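You operate a simulated robot arm through the tools that you are given. There is no shell and no other tool. Be economical: measure what you need, move in short steps, check, and stop when the job is done.

You run a simulated two-armed robot. Do the job below in one go: nothing can be reset, and whatever is moved stays where it is left.

## Task
Put one of the brass knobs from the keybed of the grand piano in the inside of the parts tray. Close the foam drawer. Put one of the wedges from the bottom board of the low shelf on the grey panel. Push the left padded bench drawer shut. Fetch the hinge from the top of the window bench and set it on the brown pane. Take the green felt wad from the top of the window bench and put it on the beige base there. Fetch the red brush and set it on the red wheel. Put the red felt board on the top of the grey mat. Take the maroon felt block from the top of the window bench and leave it on the top of the grey mat. The order is free. Set down upright: maroon felt block.
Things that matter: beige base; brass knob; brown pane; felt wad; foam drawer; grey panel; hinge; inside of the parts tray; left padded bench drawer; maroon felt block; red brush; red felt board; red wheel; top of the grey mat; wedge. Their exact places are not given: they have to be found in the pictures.

Only the result counts: the job must be done as asked and must still hold three seconds after the hand-in. Knocking over, shifting, dropping, spilling or breaking anything else fails it.

## Robot
Two 7-joint arms with fingered hands on one trunk, on a base that drives. Base frame: it is fixed to the floor where the robot stands at the start and does not move with it; the origin is under the middle of the robot, x ahead of it, y to its left, z up; the surface under the hand at the start is at about z = 700. Units: mm, degrees, N and s.
The left shoulder is at the start at [200, 135, 795], the right one opposite. Places, roughly: beige base (14x7x3 cm) [4600, -1500, 800]; brass knob (5x5x4 cm) [600, 0, 700]; brown pane (15x10x1 cm) [4700, -1300, 800]; felt wad [4500, -1000, 750]; foam drawer [2500, 2600, 700]; grey panel (15x10x1 cm) [1500, 2900, 900]; hinge (8x6x2 cm) [4700, -700, 800]; inside of the parts tray (67x14 cm) [-2100, 2540, 800]; left padded bench drawer [4100, 700, 700]; maroon felt block (7x3x3 cm) [4800, -2000, 800]; red brush (13x3x2 cm) [4300, -3200, 1200]; red felt board (8x5x3 cm) [4600, -2000, 800]; red wheel (6x6x3 cm) [-300, -1200, 600]; top of the grey mat [4300, 600, 800]; wedge (6x10x6 cm) [3600, 3000, 100]. Payload 4 kg a hand.
Tool frame (each hand has its own): the origin (TCP) lies between the finger pads and is the grasp point; the fingertips stand 25 mm ahead of it; z points along the fingers, y is the line along which they close. The gripper opens to 88 mm. The gripper's body begins 29 mm behind the TCP. The gripper is a hand of 4 fingers: y runs from the thumb to the fingers, the wrist lies at [-13, -106, -174] in the tool frame, and closing takes about 1.5 s.
Orientation is that of the tool frame in the base frame, as a unit quaternion [w, x, y, z]. With the fingers straight down and the wrist toward the robot, the tool's x, y and z point along [0, 1, 0], [1, 0, 0] and [0, 0, -1] of the base frame.

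## Interface
- The arms move only by the tool jog_arm. It takes "left_moves", "right_moves" or both (then of equal length, played together; a hand with none holds still); each is a list of rows, each a list of 3 entries, a list of its own where there are three numbers: the shift along the tool's x, y, z in cm, then the turn, a rotation vector about the tool's x, y, z in degrees, then the opening, from 0 (shut) to 1 (fully open). In form: [[[tx, ty, tz], [ax, ay, az], fingers], ...]. A call has 1 to 20 rows; each row shifts and turns the commanded pose from where the row before left it, along the tool's axes as they then stand. Rows are played at 5 a second. More than 50 mm and 8.6 degrees between two rows, or a gripper value outside its range, and nothing of the call is played. Where a pose cannot be reached the arm comes as near as it can. A force on the tool above 40 N (or 10 N above the force at the start of the call, whichever is more), or a blocked arm, ends the call early, and 0.2 s more pass. The fingers move at their own pace (about 153 mm/s each) and stop on an object; they squeeze with about 27 N. The grip force told is the motor's: it shows also when the fingers shut on nothing. Time passes only in rows, and 0.2 s behind the last, so rows that do not move let the fingers close. It gives the time, the measured TCP pose, the force on the tool (base axes), the opening and the grip force at its end, in the units of the frame above (readings bear some noise), with the torque about the TCP (base axes, N m) and any sound that the robot's microphone picked up.
- Cameras (640 x 400 px; columns grow to the right, rows downward): "scene" is now at [123.6, 41.8, 1387.8]; the picture's right is [0.55, -0.84, 0.00], its down [-0.67, -0.43, -0.61] and it looks along [0.51, 0.33, -0.79] (base axes); focal length 294 px, centre (320, 200). "left" rides on the left gripper at [-64, -83, -98] in its tool frame; the picture's right is [-0.62, -0.37, 0.69], its down [0.71, -0.63, 0.30] and it looks along [0.32, 0.68, 0.65] (tool axes); focal length 265 px, centre (320, 200). "right" rides on the right gripper at [64, -83, -98] in its tool frame; the picture's right is [-0.62, 0.37, -0.69], its down [-0.71, -0.63, 0.30] and it looks along [-0.32, 0.68, 0.65] (tool axes); focal length 265 px, centre (320, 200).
- grab_frame(camera): a new picture of that camera. It takes no simulated time.
- lift_body(by): slides the trunk up (or, below 0, down) by that many mm; the arms and the scene camera ride with it, the base frame stays. It gives what a move gives, with no picture.
- base_move(legs): drives the robot by 1 to 6 legs, each [ahead, left, turn to the left] in mm, mm and degrees, along the robot's own axes; the way and the turn of a leg run together, so that a leg with both is an arc; at most 1500 mm and 180 degrees a leg. The arms and the cameras ride along, it lands a little off, and it stops where it bumps. It gives what a move gives.
- preshape(shape, hand): the hand has 4 fingers and takes this shape, open, in about a second: jaw (thumb against the fingers, like two jaws); tri (thumb and two fingers); tip (a fingertip pinch); poke (one finger out to press); point (the index stretched); flat (the hand flat); cup (the hand cupped); fist (a fist). The gripper value then closes the fingers along that shape, each until it touches; the sizes above hold for jaw. It gives what a move gives, with no picture.
- aim_head(pan, tilt): turns the head with the scene camera to pan (to the left, within 97 degrees either way) and tilt (down, from -29 to 69), counted from straight ahead of the robot. It gives what a move gives.
- point_at(camera, pixels): for up to 12 pixels [column, row] of the newest picture of that camera ("zoom" is the newest enlarged one), the place [x, y, z] in the base frame of the surface seen there, good to about 2 mm. It takes no simulated time.
- close_up(camera, box): a new picture of the part [left, top, right, bottom] of that camera's present view, enlarged. It takes no simulated time.
- finish_job(): hands the job in; it is judged then, once.

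Keep the steps short. Do not move on a guess: measure, check each grasp and each placing, and mend mistakes. In all there are 322 turns and 216 pictures (those below and enlarged ones count). Leave the grippers open and the arms clear of the work at the hand-in unless told otherwise, and finish with a single line.

The tools are called after ">>>" as a command line: name --argument value ..., lists and objects as JSON in quotes. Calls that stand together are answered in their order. jog_arm: Moves the arms, as the interface text tells. Its arguments: {"type":"object","properties":{"left_moves":{"type":"array"},"right_moves":{"type":"array"}},"required":[]} The other tools are called the same way: lift_body (by) slides the trunk up or down; preshape (shape, hand) gives the hand a shape; base_move (legs) drives the base; aim_head (pan, tilt) turns the head that bears the scene camera; grab_frame (camera) takes a picture; point_at (camera, pixels) gives the place of the surface under pixels of a picture; close_up (camera, box) takes an enlarged picture of a part of a camera's view; finish_job () hands the job in.

At the start:

```text
t: 0.0
left_tool_pos: [302.1, 447.3, 950.8]
left_tcp_rot: [0.001, 0.707, 0.707, 0.0]
left_ft_force: [-0.6, -0.1, -0.7]
left_moment: [-0.02, 0.01, -0.01]
left_opening: 87.6
left_finger_force: 0.1
left_shape: jaw
right_tool_pos: [530.2, 45.2, 970.2]
right_tcp_rot: [0.0, 0.707, 0.707, 0.001]
right_ft_force: [-0.4, 0.4, 0.2]
right_moment: [-0.02, -0.03, 0.02]
right_opening: 87.7
right_finger_force: 0.0
right_shape: jaw
trunk travel left (down, up): [-400.0, 370.0]
robot x, y, heading: [1.7, 2.7, 0.1]
head pan, tilt: [33.0, 52.5]
```

scene: 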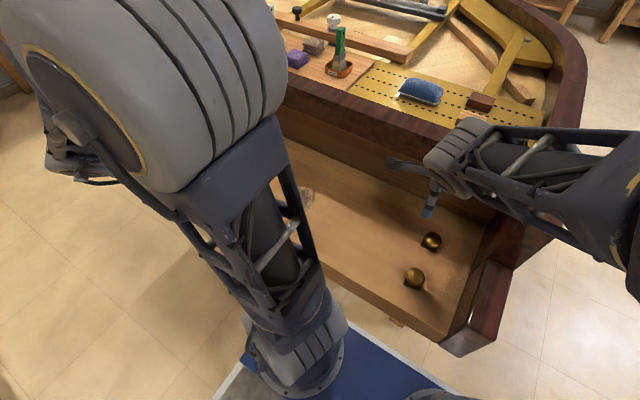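
right: 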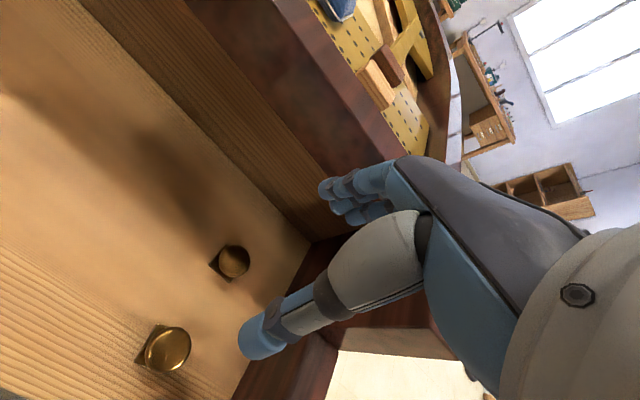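
left: 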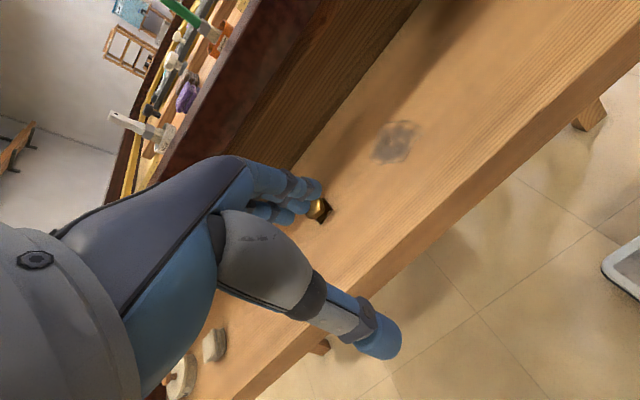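

I see two brass knobs on the keybed at scene (432,241) and (414,278). I'll measure those and the surface around them.

>>> point_at --camera "scene" --pixels '[[432, 238], [432, 248], [414, 275], [413, 288], [380, 260], [440, 300], [350, 160], [470, 340]]'

>>> close_up --camera "scene" --box '[380, 210, 480, 310]'

>>> aim_head --pan 0 --tilt 20

>>> grab_frame --camera "scene"

```text
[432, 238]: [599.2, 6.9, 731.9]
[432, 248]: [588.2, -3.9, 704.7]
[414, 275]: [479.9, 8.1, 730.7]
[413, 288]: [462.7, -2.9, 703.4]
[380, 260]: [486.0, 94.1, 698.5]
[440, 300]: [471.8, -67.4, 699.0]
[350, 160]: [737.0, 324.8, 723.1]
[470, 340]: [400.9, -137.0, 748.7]
```

```text
4.00 times, centred on (430, 260) of scene
```

zoom: 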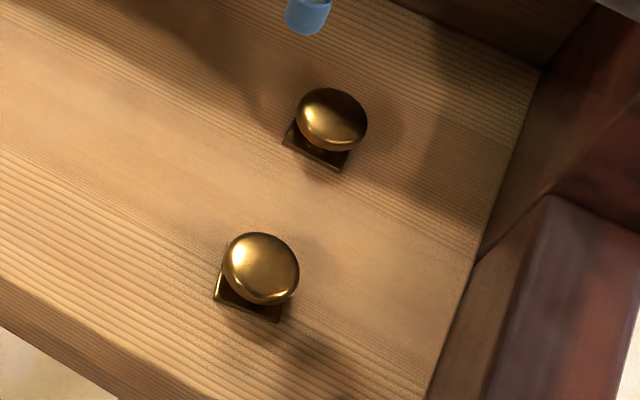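

```text
t: 1.0
left_tool_pos: [302.3, 445.8, 952.0]
left_tcp_rot: [0.0, 0.707, 0.708, 0.0]
left_ft_force: [-0.3, 0.1, 0.4]
left_moment: [-0.04, -0.04, 0.02]
left_opening: 87.5
left_finger_force: 0.1
left_shape: jaw
right_tool_pos: [530.1, 45.1, 970.0]
right_tcp_rot: [0.0, 0.708, 0.707, 0.0]
right_ft_force: [0.0, -0.2, 0.6]
right_moment: [0.0, 0.03, -0.03]
right_opening: 87.6
right_finger_force: 0.1
right_shape: jaw
trunk travel left (down, up): [-400.0, 370.0]
robot x, y, heading: [-1.2, 0.2, 0.0]
head pan, tilt: [0.0, 20.0]
```

```text
211 pictures are left
```

scene: 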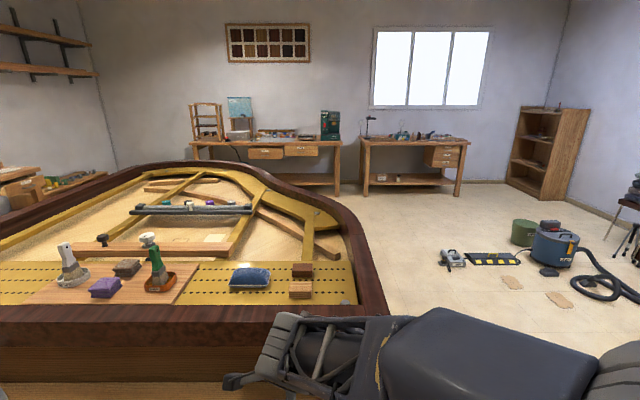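

The knobs stand at about (600,4) and (480,4), tops at z≈732, on the keybed at z≈699. Now I'll look around the room.

>>> aim_head --pan 60 --tilt 25

>>> grab_frame --camera "scene"

>>> aim_head --pan 97 --tilt 25

>>> grab_frame --camera "scene"

>>> aim_head --pan -80 --tilt 25

>>> grab_frame --camera "scene"

```text
t: 2.3
left_tool_pos: [303.6, 448.5, 951.2]
left_tcp_rot: [0.0, 0.708, 0.706, 0.001]
left_ft_force: [0.9, 0.5, 0.3]
left_moment: [-0.01, -0.02, 0.0]
left_opening: 87.7
left_finger_force: 0.0
left_shape: jaw
right_tool_pos: [529.5, 45.2, 970.3]
right_tcp_rot: [0.0, 0.707, 0.707, 0.0]
right_ft_force: [-1.0, 0.2, 0.3]
right_moment: [-0.01, 0.0, -0.02]
right_opening: 87.6
right_finger_force: 0.0
right_shape: jaw
trunk travel left (down, up): [-400.0, 370.0]
robot x, y, heading: [1.8, 1.1, 0.0]
head pan, tilt: [60.0, 25.0]
```

```text
210 pictures are left
```

scene: 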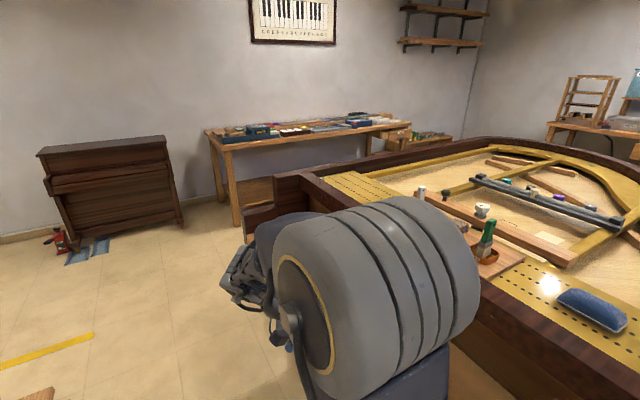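

```text
t: 3.3
left_tool_pos: [304.0, 447.2, 952.1]
left_tcp_rot: [0.0, 0.707, 0.707, 0.0]
left_ft_force: [-0.4, -0.5, -0.6]
left_moment: [0.01, 0.03, -0.02]
left_opening: 87.8
left_finger_force: 0.1
left_shape: jaw
right_tool_pos: [529.4, 45.6, 971.4]
right_tcp_rot: [0.001, 0.707, 0.707, 0.0]
right_ft_force: [-0.3, -0.1, 0.0]
right_moment: [-0.01, 0.03, -0.02]
right_opening: 87.7
right_finger_force: 0.0
right_shape: jaw
trunk travel left (down, up): [-400.0, 370.0]
robot x, y, heading: [1.4, -1.6, -0.0]
head pan, tilt: [97.0, 25.0]
```

```text
209 pictures are left
```

scene: 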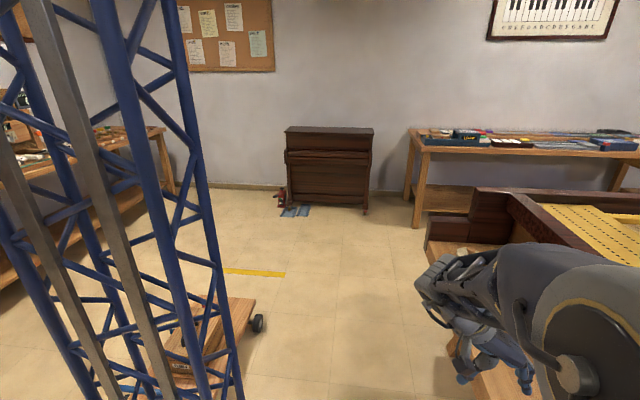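

```text
t: 6.0
left_tool_pos: [301.7, 447.4, 951.2]
left_tcp_rot: [0.0, 0.707, 0.707, 0.0]
left_ft_force: [0.5, -0.2, 0.5]
left_moment: [0.0, -0.01, -0.01]
left_opening: 87.7
left_finger_force: 0.0
left_shape: jaw
right_tool_pos: [530.7, 45.7, 970.3]
right_tcp_rot: [0.0, 0.707, 0.707, -0.001]
right_ft_force: [-0.4, -0.2, -0.3]
right_moment: [0.01, -0.02, -0.01]
right_opening: 87.5
right_finger_force: 0.0
right_shape: jaw
trunk travel left (down, up): [-400.0, 370.0]
robot x, y, heading: [-1.9, -0.5, 0.4]
head pan, tilt: [-80.0, 25.0]
```

```text
208 pictures are left
```

scene: 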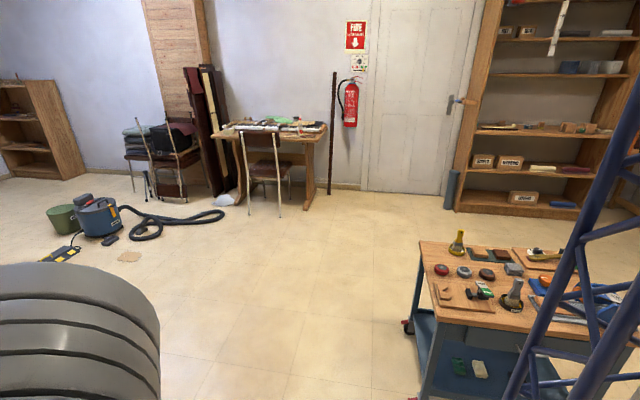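

The tool cart with the red wheel is at (440,268). I'll measure it and the obstacles here.

>>> point_at --camera "scene" --pixels '[[440, 268], [464, 271], [486, 272], [420, 242], [430, 312], [412, 390], [230, 200], [120, 235], [60, 250], [130, 257], [330, 195], [460, 210]]'

>>> close_up --camera "scene" --box '[400, 220, 560, 330]'

>>> aim_head --pan 97 --tilt 50

>>> grab_frame --camera "scene"

```text
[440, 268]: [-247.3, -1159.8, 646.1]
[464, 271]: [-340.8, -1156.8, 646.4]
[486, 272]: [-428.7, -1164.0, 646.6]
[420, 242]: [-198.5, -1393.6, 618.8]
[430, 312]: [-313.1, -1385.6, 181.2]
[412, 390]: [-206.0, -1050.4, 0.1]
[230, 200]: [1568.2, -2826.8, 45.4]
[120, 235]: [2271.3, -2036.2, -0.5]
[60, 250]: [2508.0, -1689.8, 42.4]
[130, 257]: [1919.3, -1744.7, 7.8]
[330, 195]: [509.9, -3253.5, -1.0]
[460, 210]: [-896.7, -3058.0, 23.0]
```

```text
3.64 times, centred on (480, 275) of scene
```

zoom: 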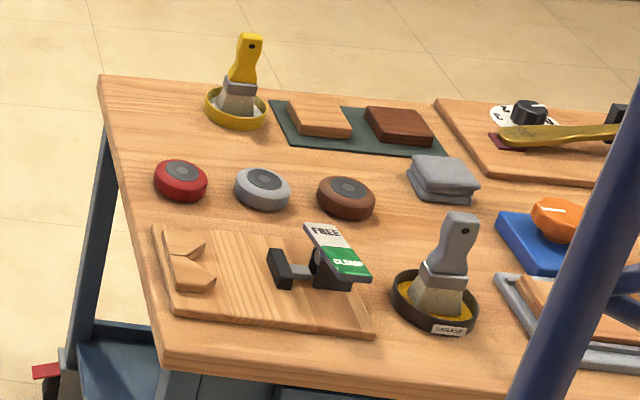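

```text
t: 8.6
left_tool_pos: [301.4, 447.2, 951.6]
left_tcp_rot: [0.0, 0.707, 0.707, 0.0]
left_ft_force: [-0.1, 0.3, -0.4]
left_moment: [-0.02, 0.02, -0.02]
left_opening: 87.6
left_finger_force: 0.0
left_shape: jaw
right_tool_pos: [529.9, 44.5, 970.8]
right_tcp_rot: [0.0, 0.707, 0.707, 0.0]
right_ft_force: [-0.7, -0.7, 0.9]
right_moment: [-0.02, 0.01, 0.0]
right_opening: 87.5
right_finger_force: 0.0
right_shape: jaw
trunk travel left (down, up): [-400.0, 370.0]
robot x, y, heading: [0.5, 0.9, 0.0]
head pan, tilt: [97.0, 50.0]
```

```text
206 pictures are left
```

scene: 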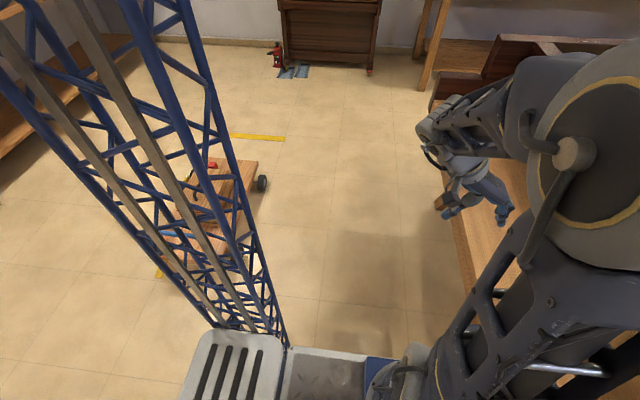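

Next, the dolly behind-left, the base's own footprint, and a clear path along the left.

>>> point_at --camera "scene" --pixels '[[262, 183], [212, 160], [164, 270], [205, 215], [240, 135], [275, 62], [370, 72], [425, 90], [290, 72], [20, 155], [185, 390], [455, 230]]'

```text
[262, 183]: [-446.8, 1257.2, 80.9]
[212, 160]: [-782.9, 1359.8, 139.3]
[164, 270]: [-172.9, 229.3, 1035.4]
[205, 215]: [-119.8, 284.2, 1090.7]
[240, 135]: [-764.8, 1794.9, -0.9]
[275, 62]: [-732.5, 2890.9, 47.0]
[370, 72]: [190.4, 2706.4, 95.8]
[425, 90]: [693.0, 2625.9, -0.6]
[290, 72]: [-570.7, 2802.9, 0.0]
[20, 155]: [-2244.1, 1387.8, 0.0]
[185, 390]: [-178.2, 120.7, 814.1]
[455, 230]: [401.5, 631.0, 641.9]
```

Now I'll back away 250 mm so the near knob (480,4) comes into comfortable reach of the right hand.

>>> base_move --legs '[[-250, 0, 0]]'

>>> aim_head --pan 0 --tilt 52

>>> grab_frame --camera "scene"

>>> grab_frame --camera "right"

```text
t: 10.5
left_tool_pos: [48.3, 447.7, 950.1]
left_tcp_rot: [0.0, 0.707, 0.707, 0.0]
left_ft_force: [0.0, 0.0, -0.3]
left_moment: [0.01, 0.03, 0.01]
left_opening: 87.5
left_finger_force: 0.0
left_shape: jaw
right_tool_pos: [275.3, 45.0, 971.3]
right_tcp_rot: [0.0, 0.707, 0.707, 0.0]
right_ft_force: [0.1, 0.2, -0.4]
right_moment: [-0.02, 0.04, -0.02]
right_opening: 87.4
right_finger_force: 0.1
right_shape: jaw
trunk travel left (down, up): [-400.0, 370.0]
robot x, y, heading: [-257.9, -0.2, -0.0]
head pan, tilt: [97.0, 50.0]
```

```text
t: 12.2
left_tool_pos: [48.6, 446.6, 952.1]
left_tcp_rot: [0.0, 0.708, 0.706, -0.001]
left_ft_force: [-0.3, 0.1, -0.5]
left_moment: [-0.01, 0.0, -0.01]
left_opening: 87.7
left_finger_force: 0.0
left_shape: jaw
right_tool_pos: [275.1, 45.8, 970.9]
right_tcp_rot: [0.001, 0.707, 0.707, 0.0]
right_ft_force: [-0.3, -0.8, 0.8]
right_moment: [0.02, 0.0, -0.03]
right_opening: 87.7
right_finger_force: 0.0
right_shape: jaw
trunk travel left (down, up): [-400.0, 370.0]
robot x, y, heading: [-255.0, 1.5, 0.1]
head pan, tilt: [0.0, 52.0]
```

```text
205 pictures are left
```

scene: 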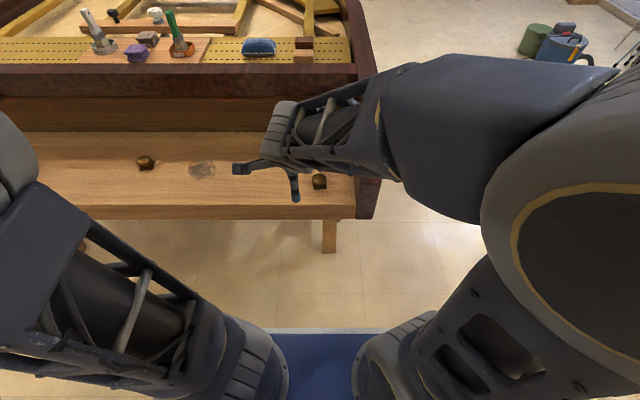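

```text
204 pictures are left
```

right: 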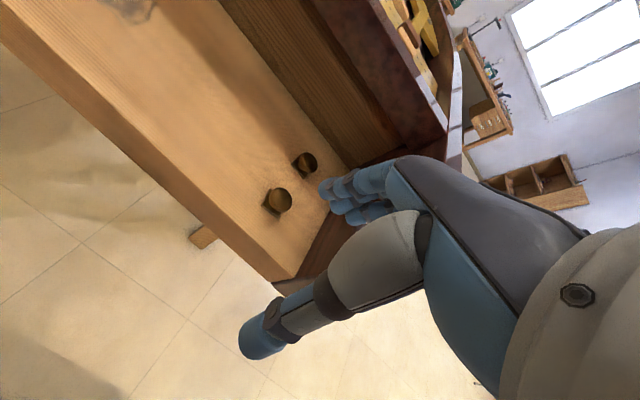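

I'll measure the near knob through the hand camera: head at (278,200).

>>> close_up --camera "right" --box '[230, 140, 340, 230]'

>>> point_at --camera "right" --pixels '[[278, 200], [287, 196], [272, 206], [280, 192], [278, 208], [265, 212], [306, 162], [298, 165], [314, 160], [250, 220]]'

```text
4.44 times, centred on (285, 185) of right
```

zoom: 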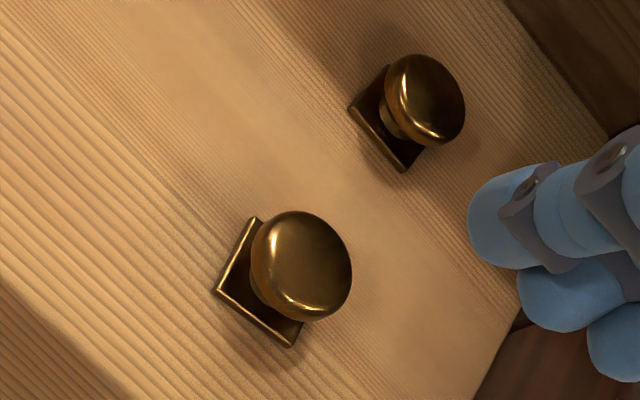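

```text
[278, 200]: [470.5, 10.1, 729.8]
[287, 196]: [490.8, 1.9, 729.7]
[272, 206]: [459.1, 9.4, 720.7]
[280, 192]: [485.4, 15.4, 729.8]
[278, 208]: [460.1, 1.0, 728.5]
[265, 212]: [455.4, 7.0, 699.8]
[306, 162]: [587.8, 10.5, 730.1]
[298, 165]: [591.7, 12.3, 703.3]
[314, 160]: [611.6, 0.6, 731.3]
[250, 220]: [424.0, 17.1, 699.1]
```

Near knob's head is centred at about (477,5), top at z 730. I'll bring the right hand above it.

>>> jog_arm --right_moves '[[[-0.8, 4.04, 2.0], [0, 0, 0], 1], [[-0.8, 4.04, 2.0], [0, 0, 0], 1], [[-0.8, 4.04, 3.5], [0, 0, 0], 1], [[-0.8, 4.04, 3.5], [0, 0, 0], 1], [[-0.8, 4.04, 4], [0, 0, 0], 1], [[0, 0, 0], [0, 0, 0], 1]]'

>>> grab_frame --camera "right"

```text
refused: row 3 steps farther than a row can; nothing moved
```

```text
202 pictures are left
```

right: 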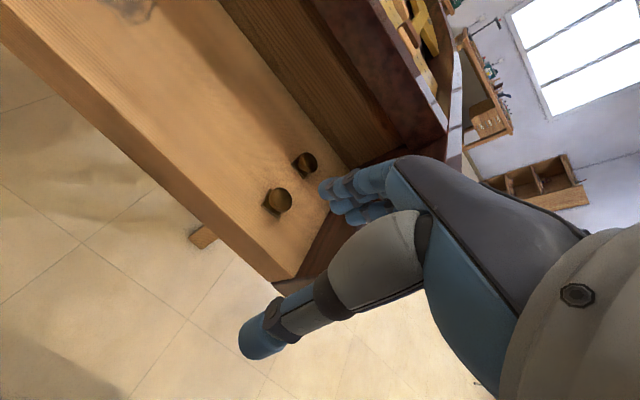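

One row was too long. I'll use smaller rows.

>>> jog_arm --right_moves '[[[-0.6, 4.04, 1.0], [0, 0, 0], 1], [[-0.8, 4.04, 2.0], [0, 0, 0], 1], [[-0.8, 4.04, 2], [0, 0, 0], 1], [[-0.8, 4.04, 2], [0, 0, 0], 1], [[-0.8, 4.04, 2], [0, 0, 0], 1], [[0, 0, 4], [0, 0, 0], 1], [[0, 0, 2], [0, 0, 0], 1], [[0, 0, 0], [0, 0, 0], 1]]'

>>> grab_frame --camera "right"

```text
t: 14.0
left_tool_pos: [47.8, 446.4, 951.7]
left_tcp_rot: [0.0, 0.707, 0.707, 0.0]
left_ft_force: [0.4, -0.5, 0.0]
left_moment: [0.0, -0.03, 0.0]
left_opening: 87.4
left_finger_force: 0.1
left_shape: jaw
right_tool_pos: [477.5, 10.1, 820.4]
right_tcp_rot: [0.0, 0.707, 0.708, -0.001]
right_ft_force: [0.4, -1.2, 1.0]
right_moment: [0.0, -0.03, 0.01]
right_opening: 87.9
right_finger_force: 0.0
right_shape: jaw
trunk travel left (down, up): [-400.0, 370.0]
robot x, y, heading: [-256.6, -1.1, 0.1]
head pan, tilt: [0.0, 52.0]
```

```text
201 pictures are left
```

right: 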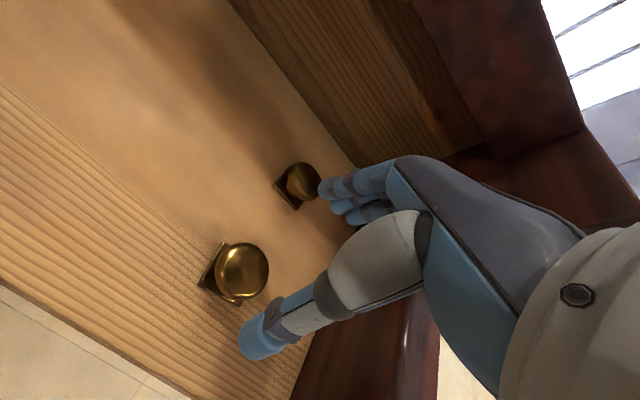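

>>> point_at --camera "right" --pixels '[[243, 270], [262, 263], [222, 277], [245, 247], [240, 296], [300, 182], [325, 188], [265, 345], [360, 178]]'

```text
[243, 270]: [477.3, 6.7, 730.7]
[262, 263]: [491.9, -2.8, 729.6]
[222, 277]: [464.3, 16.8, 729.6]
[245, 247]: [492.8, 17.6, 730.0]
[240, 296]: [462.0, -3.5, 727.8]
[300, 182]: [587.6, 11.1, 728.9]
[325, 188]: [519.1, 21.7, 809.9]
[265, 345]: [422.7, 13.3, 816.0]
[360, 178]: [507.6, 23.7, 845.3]
```

Head centre is (478,7), well aligned. I'll descend 90 mm and close.

>>> jog_arm --right_moves '[[[-0.2, 0, 3], [0, 0, 0], 1], [[0, 0, 3], [0, 0, 0], 1], [[0, 0, 2], [0, 0, 0], 1], [[0, 0, 1.0], [0, 0, 0], 1], [[0, 0, 0], [0, 0, 0], 1], [[0, 0, 0], [0, 0, 0], 0], [[0, 0, 0], [0, 0, 0], 0], [[0, 0, 0], [0, 0, 0], 0], [[0, 0, 0], [0, 0, 0], 0], [[0, 0, 0], [0, 0, 0], 0], [[0, 0, 0], [0, 0, 0], 0], [[0, 0, 0], [0, 0, 0], 0], [[0, 0, 0], [0, 0, 0], 0]]'

>>> grab_frame --camera "right"

```text
t: 16.8
left_tool_pos: [49.0, 447.8, 950.6]
left_tcp_rot: [0.0, 0.707, 0.707, 0.0]
left_ft_force: [0.5, 0.0, -0.6]
left_moment: [0.0, -0.01, -0.01]
left_opening: 87.6
left_finger_force: 0.1
left_shape: jaw
right_tool_pos: [478.4, 6.3, 730.1]
right_tcp_rot: [0.0, 0.707, 0.707, 0.001]
right_ft_force: [0.2, 0.3, 0.4]
right_moment: [0.0, 0.01, -0.01]
right_opening: 31.7
right_finger_force: 26.9
right_shape: jaw
trunk travel left (down, up): [-400.0, 370.0]
robot x, y, heading: [-251.4, 2.2, 0.3]
head pan, tilt: [0.0, 52.0]
```

```text
200 pictures are left
```

right: 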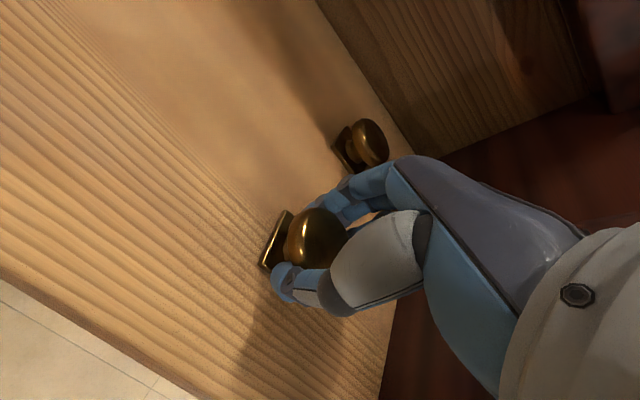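

The knob is gripped (opening 31.7). I'll lift and then retract toward the robot.

>>> jog_arm --right_moves '[[[0, 0, -2], [0, 0, 0], 0], [[0, 0, -4], [0, 0, 0], 0], [[0, 0, -4.5], [0, 0, 0], 0], [[0, 0, -4.5], [0, 0, 0], 0], [[0, 0, -4.5], [0, 0, 0], 0], [[0, 0, -4.5], [0, 0, 0], 0], [[0, -4.5, 0], [0, 0, 0], 0], [[0, -4.5, 0], [0, 0, 0], 0], [[0, -4.5, 0], [0, 0, 0], 0], [[0, -4.5, 0], [0, 0, 0], 0], [[0, 0, 0], [0, 0, 0], 0]]'

>>> grab_frame --camera "right"

```text
t: 19.2
left_tool_pos: [48.1, 446.7, 951.4]
left_tcp_rot: [0.0, 0.707, 0.707, 0.0]
left_ft_force: [0.1, -0.2, 0.1]
left_moment: [-0.01, 0.02, -0.03]
left_opening: 87.6
left_finger_force: 0.1
left_shape: jaw
right_tool_pos: [300.2, 5.3, 972.2]
right_tcp_rot: [0.0, 0.707, 0.707, 0.0]
right_ft_force: [0.1, 0.1, -1.2]
right_moment: [-0.01, 0.01, 0.01]
right_opening: 32.0
right_finger_force: 26.5
right_shape: jaw
trunk travel left (down, up): [-400.0, 370.0]
robot x, y, heading: [-253.8, 0.5, -0.0]
head pan, tilt: [0.0, 52.0]
```

```text
199 pictures are left
```

right: 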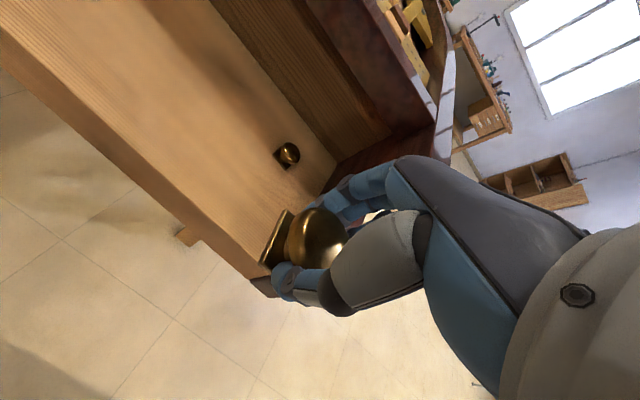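

The knob is held. I'll turn 90° left in place, then look ahead for the way to the parts tray.

>>> base_move --legs '[[0, 0, 90]]'

>>> aim_head --pan 0 --tilt 25

>>> grab_frame --camera "scene"

>>> aim_head --pan 70 --tilt 25

>>> grab_frame --camera "scene"

```text
t: 23.4
left_tool_pos: [-705.3, 296.9, 951.4]
left_tcp_rot: [0.0, -0.006, 1.0, 0.0]
left_ft_force: [-0.2, 0.4, 0.7]
left_moment: [-0.01, 0.0, 0.02]
left_opening: 87.4
left_finger_force: 0.1
left_shape: jaw
right_tool_pos: [-266.9, 552.3, 972.0]
right_tcp_rot: [0.001, -0.006, 1.0, -0.001]
right_ft_force: [0.7, 0.5, -1.6]
right_moment: [0.03, -0.01, 0.0]
right_opening: 31.5
right_finger_force: 27.0
right_shape: jaw
trunk travel left (down, up): [-400.0, 370.0]
robot x, y, heading: [-257.2, -1.0, 90.6]
head pan, tilt: [0.0, 52.0]
```

```text
t: 24.4
left_tool_pos: [-705.4, 296.6, 950.8]
left_tcp_rot: [0.0, -0.006, 1.0, 0.0]
left_ft_force: [0.0, 0.2, -0.2]
left_moment: [-0.01, 0.03, 0.03]
left_opening: 87.5
left_finger_force: 0.0
left_shape: jaw
right_tool_pos: [-267.1, 552.5, 971.9]
right_tcp_rot: [0.0, -0.007, 1.0, 0.0]
right_ft_force: [0.4, 0.3, -1.2]
right_moment: [0.01, -0.02, -0.01]
right_opening: 31.4
right_finger_force: 26.5
right_shape: jaw
trunk travel left (down, up): [-400.0, 370.0]
robot x, y, heading: [-254.0, -4.4, 90.6]
head pan, tilt: [0.0, 25.0]
```

```text
198 pictures are left
```

scene: 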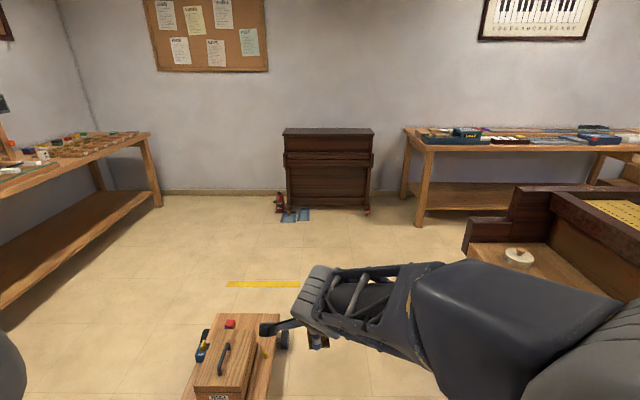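

```text
t: 25.8
left_tool_pos: [-705.8, 296.9, 951.0]
left_tcp_rot: [0.0, -0.006, 1.0, 0.001]
left_ft_force: [0.4, 0.4, 0.0]
left_moment: [-0.01, -0.02, 0.01]
left_opening: 87.4
left_finger_force: 0.1
left_shape: jaw
right_tool_pos: [-265.6, 551.4, 970.7]
right_tcp_rot: [0.0, -0.006, 1.0, 0.0]
right_ft_force: [0.2, -1.1, -2.0]
right_moment: [0.0, 0.02, 0.01]
right_opening: 31.7
right_finger_force: 27.0
right_shape: jaw
trunk travel left (down, up): [-400.0, 370.0]
robot x, y, heading: [-251.6, -0.2, 90.9]
head pan, tilt: [70.0, 25.0]
```

```text
197 pictures are left
```

scene: 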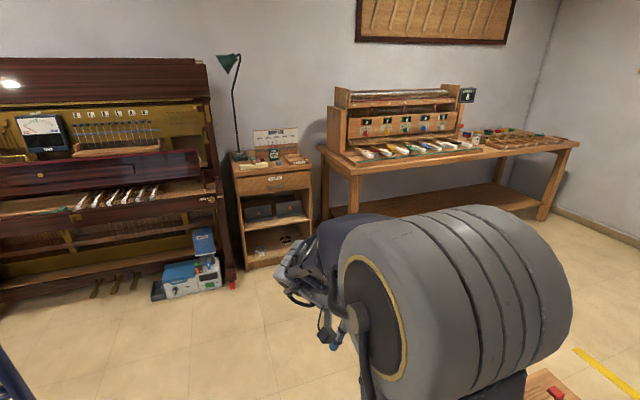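

I'll measure the left bench's edges, the dolly, the cabinet and the upright piano to plan the drive.

>>> point_at --camera "scene" --pixels '[[320, 150], [355, 178], [577, 143], [545, 218], [520, 135], [480, 140], [415, 148], [245, 265], [235, 285], [160, 300], [545, 385], [600, 365]]'

>>> close_up --camera "scene" --box '[330, 70, 590, 230]'

>>> aim_head --pan 15 --tilt 45

>>> grab_frame --camera "scene"

```text
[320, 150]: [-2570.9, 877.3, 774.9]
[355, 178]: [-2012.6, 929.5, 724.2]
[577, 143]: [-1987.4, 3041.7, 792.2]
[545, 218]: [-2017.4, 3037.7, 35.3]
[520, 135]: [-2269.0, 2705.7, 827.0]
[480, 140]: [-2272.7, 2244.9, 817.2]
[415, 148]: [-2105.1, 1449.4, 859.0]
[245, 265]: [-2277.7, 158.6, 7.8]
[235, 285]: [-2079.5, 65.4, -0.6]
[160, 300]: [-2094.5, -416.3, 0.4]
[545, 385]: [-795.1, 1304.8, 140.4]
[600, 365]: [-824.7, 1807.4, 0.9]
```

```text
2.46 times, centred on (460, 150) of scene
```

zoom: 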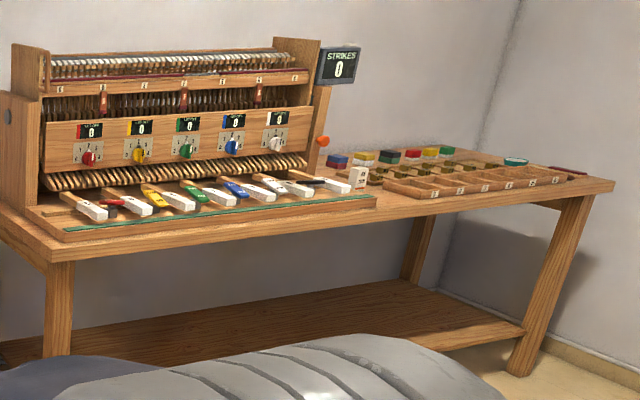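

```text
t: 27.0
left_tool_pos: [-703.8, 298.2, 951.8]
left_tcp_rot: [-0.001, -0.006, 1.0, 0.0]
left_ft_force: [-0.2, 0.1, -0.2]
left_moment: [0.04, 0.02, -0.02]
left_opening: 87.8
left_finger_force: 0.1
left_shape: jaw
right_tool_pos: [-266.4, 551.7, 970.9]
right_tcp_rot: [-0.001, -0.006, 1.0, 0.001]
right_ft_force: [0.6, -0.3, -1.0]
right_moment: [0.04, -0.01, -0.03]
right_opening: 31.5
right_finger_force: 27.1
right_shape: jaw
trunk travel left (down, up): [-400.0, 370.0]
robot x, y, heading: [-255.4, 2.6, 90.7]
head pan, tilt: [15.0, 45.0]
```

```text
195 pictures are left
```

scene: 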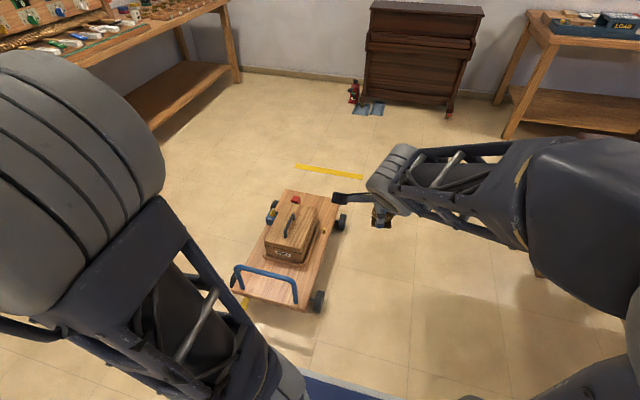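

>>> point_at --camera "scene" --pixels '[[232, 290], [316, 302], [343, 222], [285, 192], [305, 310], [248, 305], [240, 270], [330, 165], [320, 372], [350, 400], [385, 225]]'

```text
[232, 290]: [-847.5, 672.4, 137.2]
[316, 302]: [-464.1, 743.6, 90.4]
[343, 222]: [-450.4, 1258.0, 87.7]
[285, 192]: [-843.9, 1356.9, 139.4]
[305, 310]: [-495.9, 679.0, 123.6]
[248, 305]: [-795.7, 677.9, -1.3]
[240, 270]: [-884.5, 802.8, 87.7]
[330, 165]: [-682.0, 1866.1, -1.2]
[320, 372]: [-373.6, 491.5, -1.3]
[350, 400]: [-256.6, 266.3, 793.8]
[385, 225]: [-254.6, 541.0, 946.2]
```

Dolly spans x −890…−440, y 650…1370. I'll pass on its left: strafe to x≈−1360, drive up to y≈2275, then turn to face the bench with the tray.

>>> base_move --legs '[[0, 0, -0.7], [0, 1105, 0], [1150, 0, 0], [1125, 0, 0]]'

>>> aim_head --pan 60 --tilt 40

>>> grab_frame --camera "scene"

```text
t: 43.7
left_tool_pos: [-1830.0, 2572.8, 951.8]
left_tcp_rot: [0.0, 0.002, 1.0, 0.0]
left_ft_force: [-0.6, -0.6, 0.5]
left_moment: [-0.06, 0.0, 0.01]
left_opening: 87.8
left_finger_force: 0.0
left_shape: jaw
right_tool_pos: [-1387.4, 2819.0, 971.5]
right_tcp_rot: [0.001, 0.002, 1.0, -0.001]
right_ft_force: [-0.2, 0.7, -1.1]
right_moment: [0.02, -0.03, 0.0]
right_opening: 31.8
right_finger_force: 27.3
right_shape: jaw
trunk travel left (down, up): [-400.0, 370.0]
robot x, y, heading: [-1387.4, 2268.7, 89.7]
head pan, tilt: [15.0, 45.0]
```

```text
t: 44.9
left_tool_pos: [-1830.1, 2572.0, 951.7]
left_tcp_rot: [0.0, 0.003, 1.0, 0.0]
left_ft_force: [0.1, 0.1, 0.2]
left_moment: [0.0, -0.01, 0.01]
left_opening: 87.8
left_finger_force: 0.1
left_shape: jaw
right_tool_pos: [-1387.3, 2820.7, 971.0]
right_tcp_rot: [0.0, 0.002, 1.0, -0.001]
right_ft_force: [0.0, 0.4, -1.2]
right_moment: [-0.02, -0.02, 0.05]
right_opening: 31.5
right_finger_force: 26.9
right_shape: jaw
trunk travel left (down, up): [-400.0, 370.0]
robot x, y, heading: [-1385.3, 2266.7, 89.7]
head pan, tilt: [60.0, 40.0]
```

```text
194 pictures are left
```

scene: 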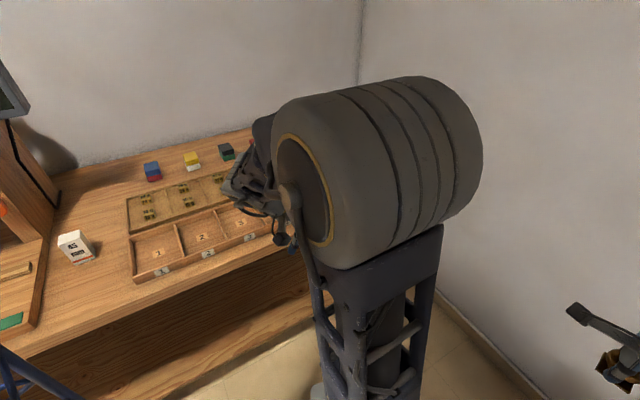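

I'll shift 40 mm away from the bench and turn to face it.

>>> base_move --legs '[[0, -40, 0], [0, 0, 90.3]]'

>>> aim_head --pan -20 --tilt 45

>>> grab_frame --camera "scene"

```text
t: 49.5
left_tool_pos: [-1648.7, 1821.3, 951.2]
left_tcp_rot: [0.0, -0.705, 0.709, 0.0]
left_ft_force: [-0.6, 0.5, 0.1]
left_moment: [-0.01, 0.02, -0.01]
left_opening: 87.9
left_finger_force: 0.2
left_shape: jaw
right_tool_pos: [-1896.6, 2264.5, 970.8]
right_tcp_rot: [0.0, -0.705, 0.709, 0.0]
right_ft_force: [0.9, -0.2, -1.6]
right_moment: [0.02, 0.02, 0.01]
right_opening: 29.5
right_finger_force: 27.1
right_shape: jaw
trunk travel left (down, up): [-400.0, 370.0]
robot x, y, heading: [-1345.1, 2267.0, 179.9]
head pan, tilt: [60.0, 40.0]
```

```text
t: 51.1
left_tool_pos: [-1649.7, 1821.5, 951.6]
left_tcp_rot: [0.001, -0.705, 0.709, 0.0]
left_ft_force: [0.2, 0.4, -0.3]
left_moment: [0.01, 0.01, 0.0]
left_opening: 87.7
left_finger_force: 0.2
left_shape: jaw
right_tool_pos: [-1897.2, 2264.6, 972.0]
right_tcp_rot: [0.0, -0.705, 0.709, 0.0]
right_ft_force: [-0.1, 0.7, -1.3]
right_moment: [0.01, 0.0, 0.03]
right_opening: 29.2
right_finger_force: 27.0
right_shape: jaw
trunk travel left (down, up): [-400.0, 370.0]
robot x, y, heading: [-1341.5, 2267.7, 179.6]
head pan, tilt: [-20.0, 45.0]
```

```text
193 pictures are left
```

scene: 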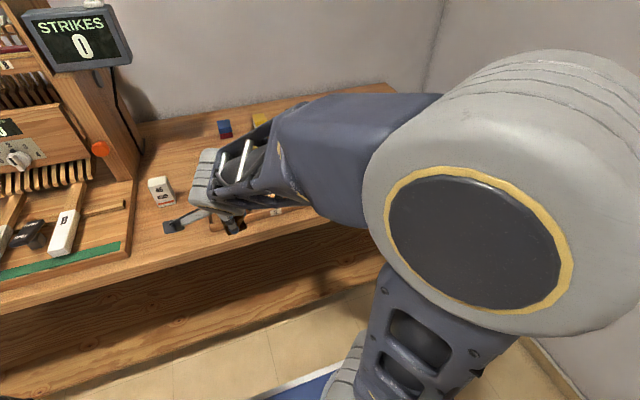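

>>> grab_frame --camera "right"

>>> grab_frame --camera "left"

```text
192 pictures are left
```

right: 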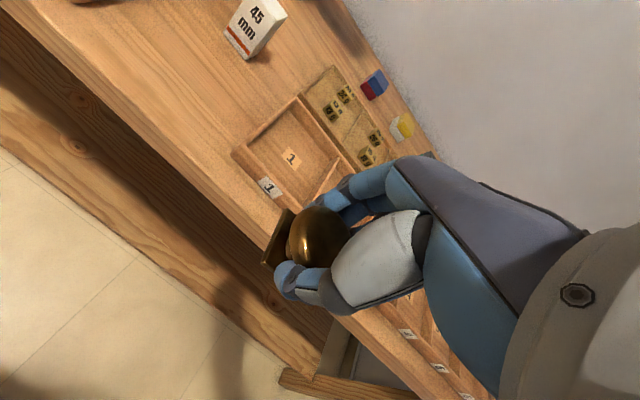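

```text
191 pictures are left
```

left: 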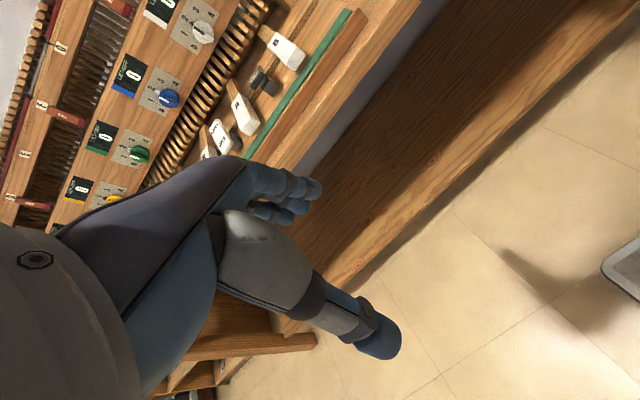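

The knob is still held. I'll measure compartment 1 of the tray and the rim.

>>> point_at --camera "right" --pixels '[[290, 140], [270, 145], [300, 175], [302, 98], [235, 153], [262, 195], [322, 185], [335, 165], [310, 130], [225, 120]]'

>>> close_up --camera "right" --box '[210, 60, 390, 220]'

```text
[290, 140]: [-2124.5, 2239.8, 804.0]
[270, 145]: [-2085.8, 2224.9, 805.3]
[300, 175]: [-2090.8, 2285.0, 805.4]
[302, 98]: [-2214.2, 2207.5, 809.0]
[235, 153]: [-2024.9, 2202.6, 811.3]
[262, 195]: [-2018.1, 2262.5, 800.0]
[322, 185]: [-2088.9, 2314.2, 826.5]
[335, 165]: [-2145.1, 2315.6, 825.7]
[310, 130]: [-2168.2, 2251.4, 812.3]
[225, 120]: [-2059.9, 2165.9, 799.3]
```

```text
2.50 times, centred on (300, 140) of right
```

zoom: 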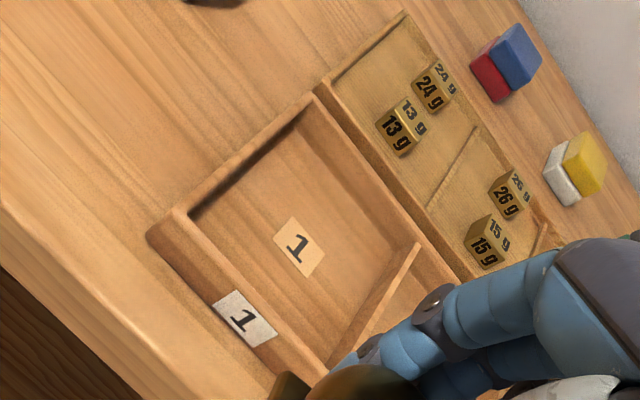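

Compartment 1's floor is z≈805, x −2157…−2033, y 2210…2310. I'll move the knob over (−2095, 2261) and stop at TCP z≈860.

>>> jog_arm --right_moves '[[[0.1, 4.0, 0], [0, 0, 0], 0], [[0.1, 4.0, 0], [0, 0, 0], 0], [[0.1, 4.0, 0], [0, 0, 0], 0], [[0.0, 4.0, 0], [0, 0, 0], 0], [[0, 3.8, 0], [0, 0, 0], 0], [[0, 0, 4], [0, 0, 0], 0], [[0, 0, 4], [0, 0, 0], 0], [[0, 0, 3], [0, 0, 0], 0], [[0, 0, 0], [0, 0, 0], 0]]'

>>> grab_frame --camera "right"

```text
t: 53.1
left_tool_pos: [-1650.0, 1822.2, 952.4]
left_tcp_rot: [0.0, -0.705, 0.709, 0.0]
left_ft_force: [-0.3, 0.9, 0.2]
left_moment: [0.0, 0.0, 0.01]
left_opening: 87.6
left_finger_force: 0.1
left_shape: jaw
right_tool_pos: [-2094.4, 2261.8, 860.1]
right_tcp_rot: [0.0, -0.706, 0.709, 0.0]
right_ft_force: [0.1, 0.0, -2.0]
right_moment: [0.01, -0.01, 0.0]
right_opening: 29.5
right_finger_force: 27.1
right_shape: jaw
trunk travel left (down, up): [-400.0, 370.0]
robot x, y, heading: [-1342.3, 2267.3, 179.7]
head pan, tilt: [-20.0, 45.0]
```

```text
189 pictures are left
```

right: 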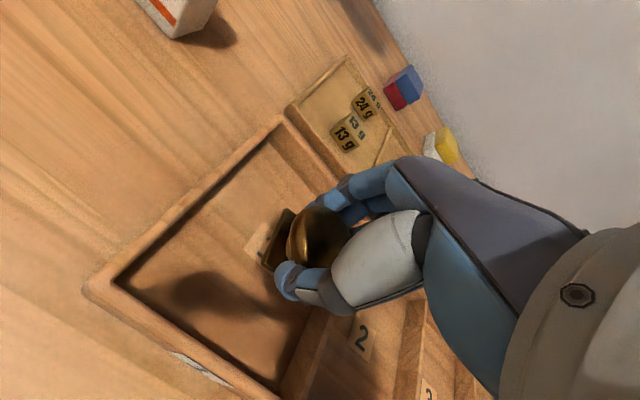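

>>> point_at --camera "right" --pixels '[[277, 235], [268, 262], [287, 212], [318, 320], [275, 385], [120, 275], [285, 122], [225, 230]]'

>>> close_up --camera "right" --box '[230, 170, 390, 320]'

```text
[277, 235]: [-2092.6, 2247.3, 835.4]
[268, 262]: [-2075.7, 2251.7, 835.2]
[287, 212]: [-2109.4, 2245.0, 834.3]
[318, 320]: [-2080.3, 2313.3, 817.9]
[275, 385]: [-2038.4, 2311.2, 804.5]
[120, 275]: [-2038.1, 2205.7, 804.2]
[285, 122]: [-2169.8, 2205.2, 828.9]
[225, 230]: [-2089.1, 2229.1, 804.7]
```

```text
2.67 times, centred on (310, 245) of right
```

zoom: 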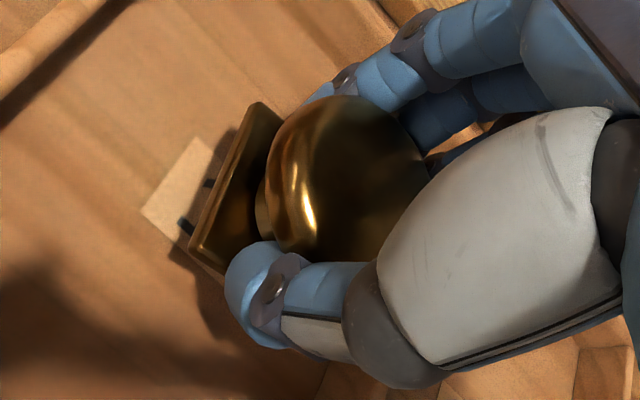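

Plate bottom is about 26 mm above the tray floor. I'll lower gently and release partway.

>>> jog_arm --right_moves '[[[0.3, 0, 1.2], [0, 0, 0], 0], [[0, 0, 0.8], [0, 0, 0], 0], [[0, 0, 0.4], [0, 0, 0], 0], [[0, 0, 0.1], [0, 0, 0], 0], [[0, 0, 0], [0, 0, 0], 0], [[0, 0, 0], [0, 0, 0], 0.5], [[0, 0, 0], [0, 0, 0], 0.65], [[0, 0, 0], [0, 0, 0], 0.65], [[0, 0, 0], [0, 0, 0], 0.65]]'

>>> grab_frame --camera "right"

```text
t: 55.1
left_tool_pos: [-1650.0, 1821.5, 951.6]
left_tcp_rot: [0.0, -0.705, 0.709, 0.0]
left_ft_force: [1.2, 0.4, -0.7]
left_moment: [-0.03, 0.0, -0.03]
left_opening: 87.8
left_finger_force: 0.1
left_shape: jaw
right_tool_pos: [-2095.5, 2259.2, 836.5]
right_tcp_rot: [0.0, -0.706, 0.709, -0.001]
right_ft_force: [-0.4, 0.0, 0.0]
right_moment: [-0.01, -0.03, 0.02]
right_opening: 56.6
right_finger_force: 0.1
right_shape: jaw
trunk travel left (down, up): [-400.0, 370.0]
robot x, y, heading: [-1343.6, 2265.8, 179.8]
head pan, tilt: [-20.0, 45.0]
```

```text
187 pictures are left
```

right: 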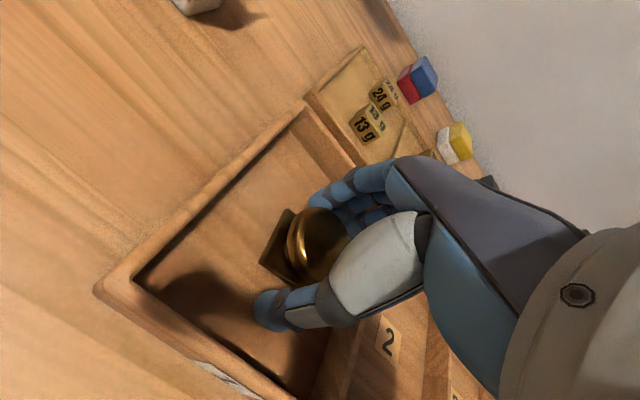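

The knob stands free in the compartment. I'll lift the hand straight up, retract it, and check.

>>> jog_arm --right_moves '[[[0, 0, -2], [0, 0, 0], 0.65], [[0, 0, -3], [0, 0, 0], 0.65], [[0, 0, -4], [0, 0, 0], 0.7], [[0, 0, -4], [0, 0, 0], 0.7], [[0, -4, 0], [0, 0, 0], 1], [[0, -4, 0], [0, 0, 0], 1], [[0, -4, 0], [0, 0, 0], 1], [[0, -4, 0], [0, 0, 0], 1], [[0, -4, 0], [0, 0, 0], 1]]'

>>> close_up --camera "right" --box '[200, 60, 400, 220]'

```text
t: 57.1
left_tool_pos: [-1648.4, 1822.3, 950.8]
left_tcp_rot: [0.0, -0.705, 0.709, 0.0]
left_ft_force: [-0.1, 0.1, -0.8]
left_moment: [-0.02, -0.01, 0.0]
left_opening: 87.5
left_finger_force: 0.0
left_shape: jaw
right_tool_pos: [-1892.7, 2258.2, 966.6]
right_tcp_rot: [0.001, -0.705, 0.709, 0.001]
right_ft_force: [-0.4, 0.2, 0.5]
right_moment: [0.01, -0.04, -0.02]
right_opening: 88.3
right_finger_force: 0.0
right_shape: jaw
trunk travel left (down, up): [-400.0, 370.0]
robot x, y, heading: [-1343.1, 2265.8, 179.6]
head pan, tilt: [-20.0, 45.0]
```

```text
2.50 times, centred on (300, 140) of right
```

zoom: 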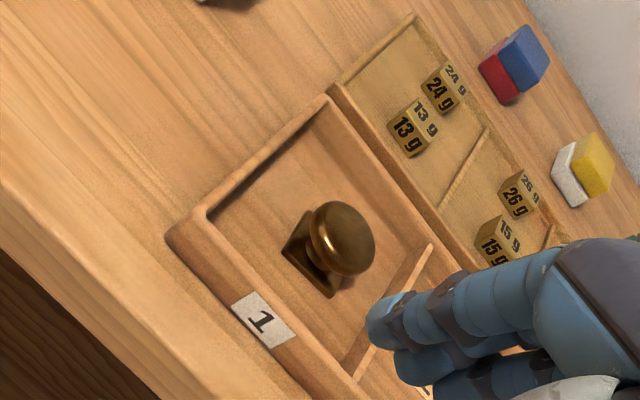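

Knob placed upright in compartment 1. Now I'll turn toward +x and look along the wall bench.

>>> base_move --legs '[[0, 200, 0], [0, 0, -179.8]]'

>>> aim_head --pan 0 --tilt 25

>>> grab_frame --camera "scene"

```text
t: 66.1
left_tool_pos: [-1029.8, 2507.6, 951.3]
left_tcp_rot: [0.0, 0.717, 0.697, 0.0]
left_ft_force: [0.5, 1.0, 0.4]
left_moment: [0.02, -0.02, 0.04]
left_opening: 87.8
left_finger_force: 0.0
left_shape: jaw
right_tool_pos: [-796.8, 2064.4, 965.6]
right_tcp_rot: [0.0, 0.717, 0.697, 0.0]
right_ft_force: [-0.2, 0.7, -0.6]
right_moment: [0.02, 0.02, -0.02]
right_opening: 88.0
right_finger_force: 0.2
right_shape: jaw
trunk travel left (down, up): [-400.0, 370.0]
robot x, y, heading: [-1347.7, 2067.8, -1.5]
head pan, tilt: [-20.0, 45.0]
```

```text
t: 66.9
left_tool_pos: [-1030.5, 2506.7, 951.1]
left_tcp_rot: [0.001, 0.717, 0.698, -0.001]
left_ft_force: [0.6, 0.0, 0.4]
left_moment: [0.03, 0.02, -0.03]
left_opening: 87.5
left_finger_force: 0.1
left_shape: jaw
right_tool_pos: [-795.9, 2065.3, 965.6]
right_tcp_rot: [0.0, 0.716, 0.698, 0.0]
right_ft_force: [1.2, 0.3, -0.7]
right_moment: [-0.01, -0.02, -0.04]
right_opening: 87.8
right_finger_force: 0.1
right_shape: jaw
trunk travel left (down, up): [-400.0, 370.0]
robot x, y, heading: [-1345.5, 2069.8, -1.4]
head pan, tilt: [0.0, 25.0]
```

```text
185 pictures are left
```

scene: 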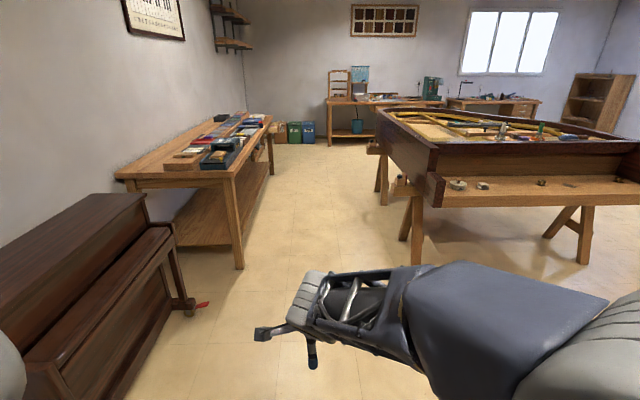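

The corridor ahead is clear. I'll measure its edges.

>>> point_at --camera "scene" --pixels '[[238, 265], [190, 312], [272, 172], [395, 175], [404, 235], [415, 260], [438, 195], [268, 118], [235, 172], [205, 160], [285, 135], [330, 140]]'

>>> close_up --camera "scene" --box '[110, 80, 420, 280]'

```text
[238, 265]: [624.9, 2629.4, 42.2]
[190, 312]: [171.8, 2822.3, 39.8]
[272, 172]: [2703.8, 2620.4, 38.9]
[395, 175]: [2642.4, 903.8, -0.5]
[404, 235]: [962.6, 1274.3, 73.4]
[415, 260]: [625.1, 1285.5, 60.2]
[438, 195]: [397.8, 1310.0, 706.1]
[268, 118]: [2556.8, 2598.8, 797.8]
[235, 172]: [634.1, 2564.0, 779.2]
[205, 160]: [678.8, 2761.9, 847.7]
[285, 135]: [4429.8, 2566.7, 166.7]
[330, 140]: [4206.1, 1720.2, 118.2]
```

```text
2.00 times, centred on (265, 180) of scene
```

zoom: 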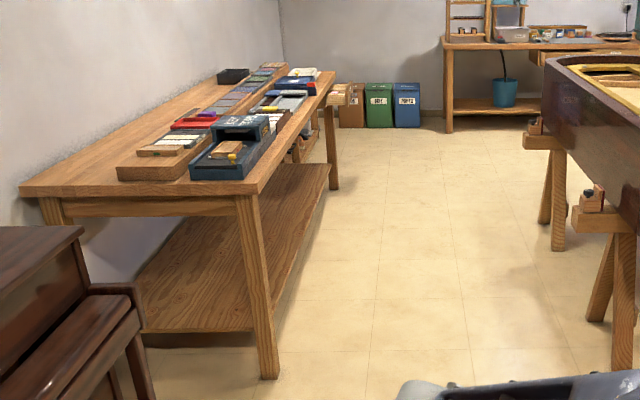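

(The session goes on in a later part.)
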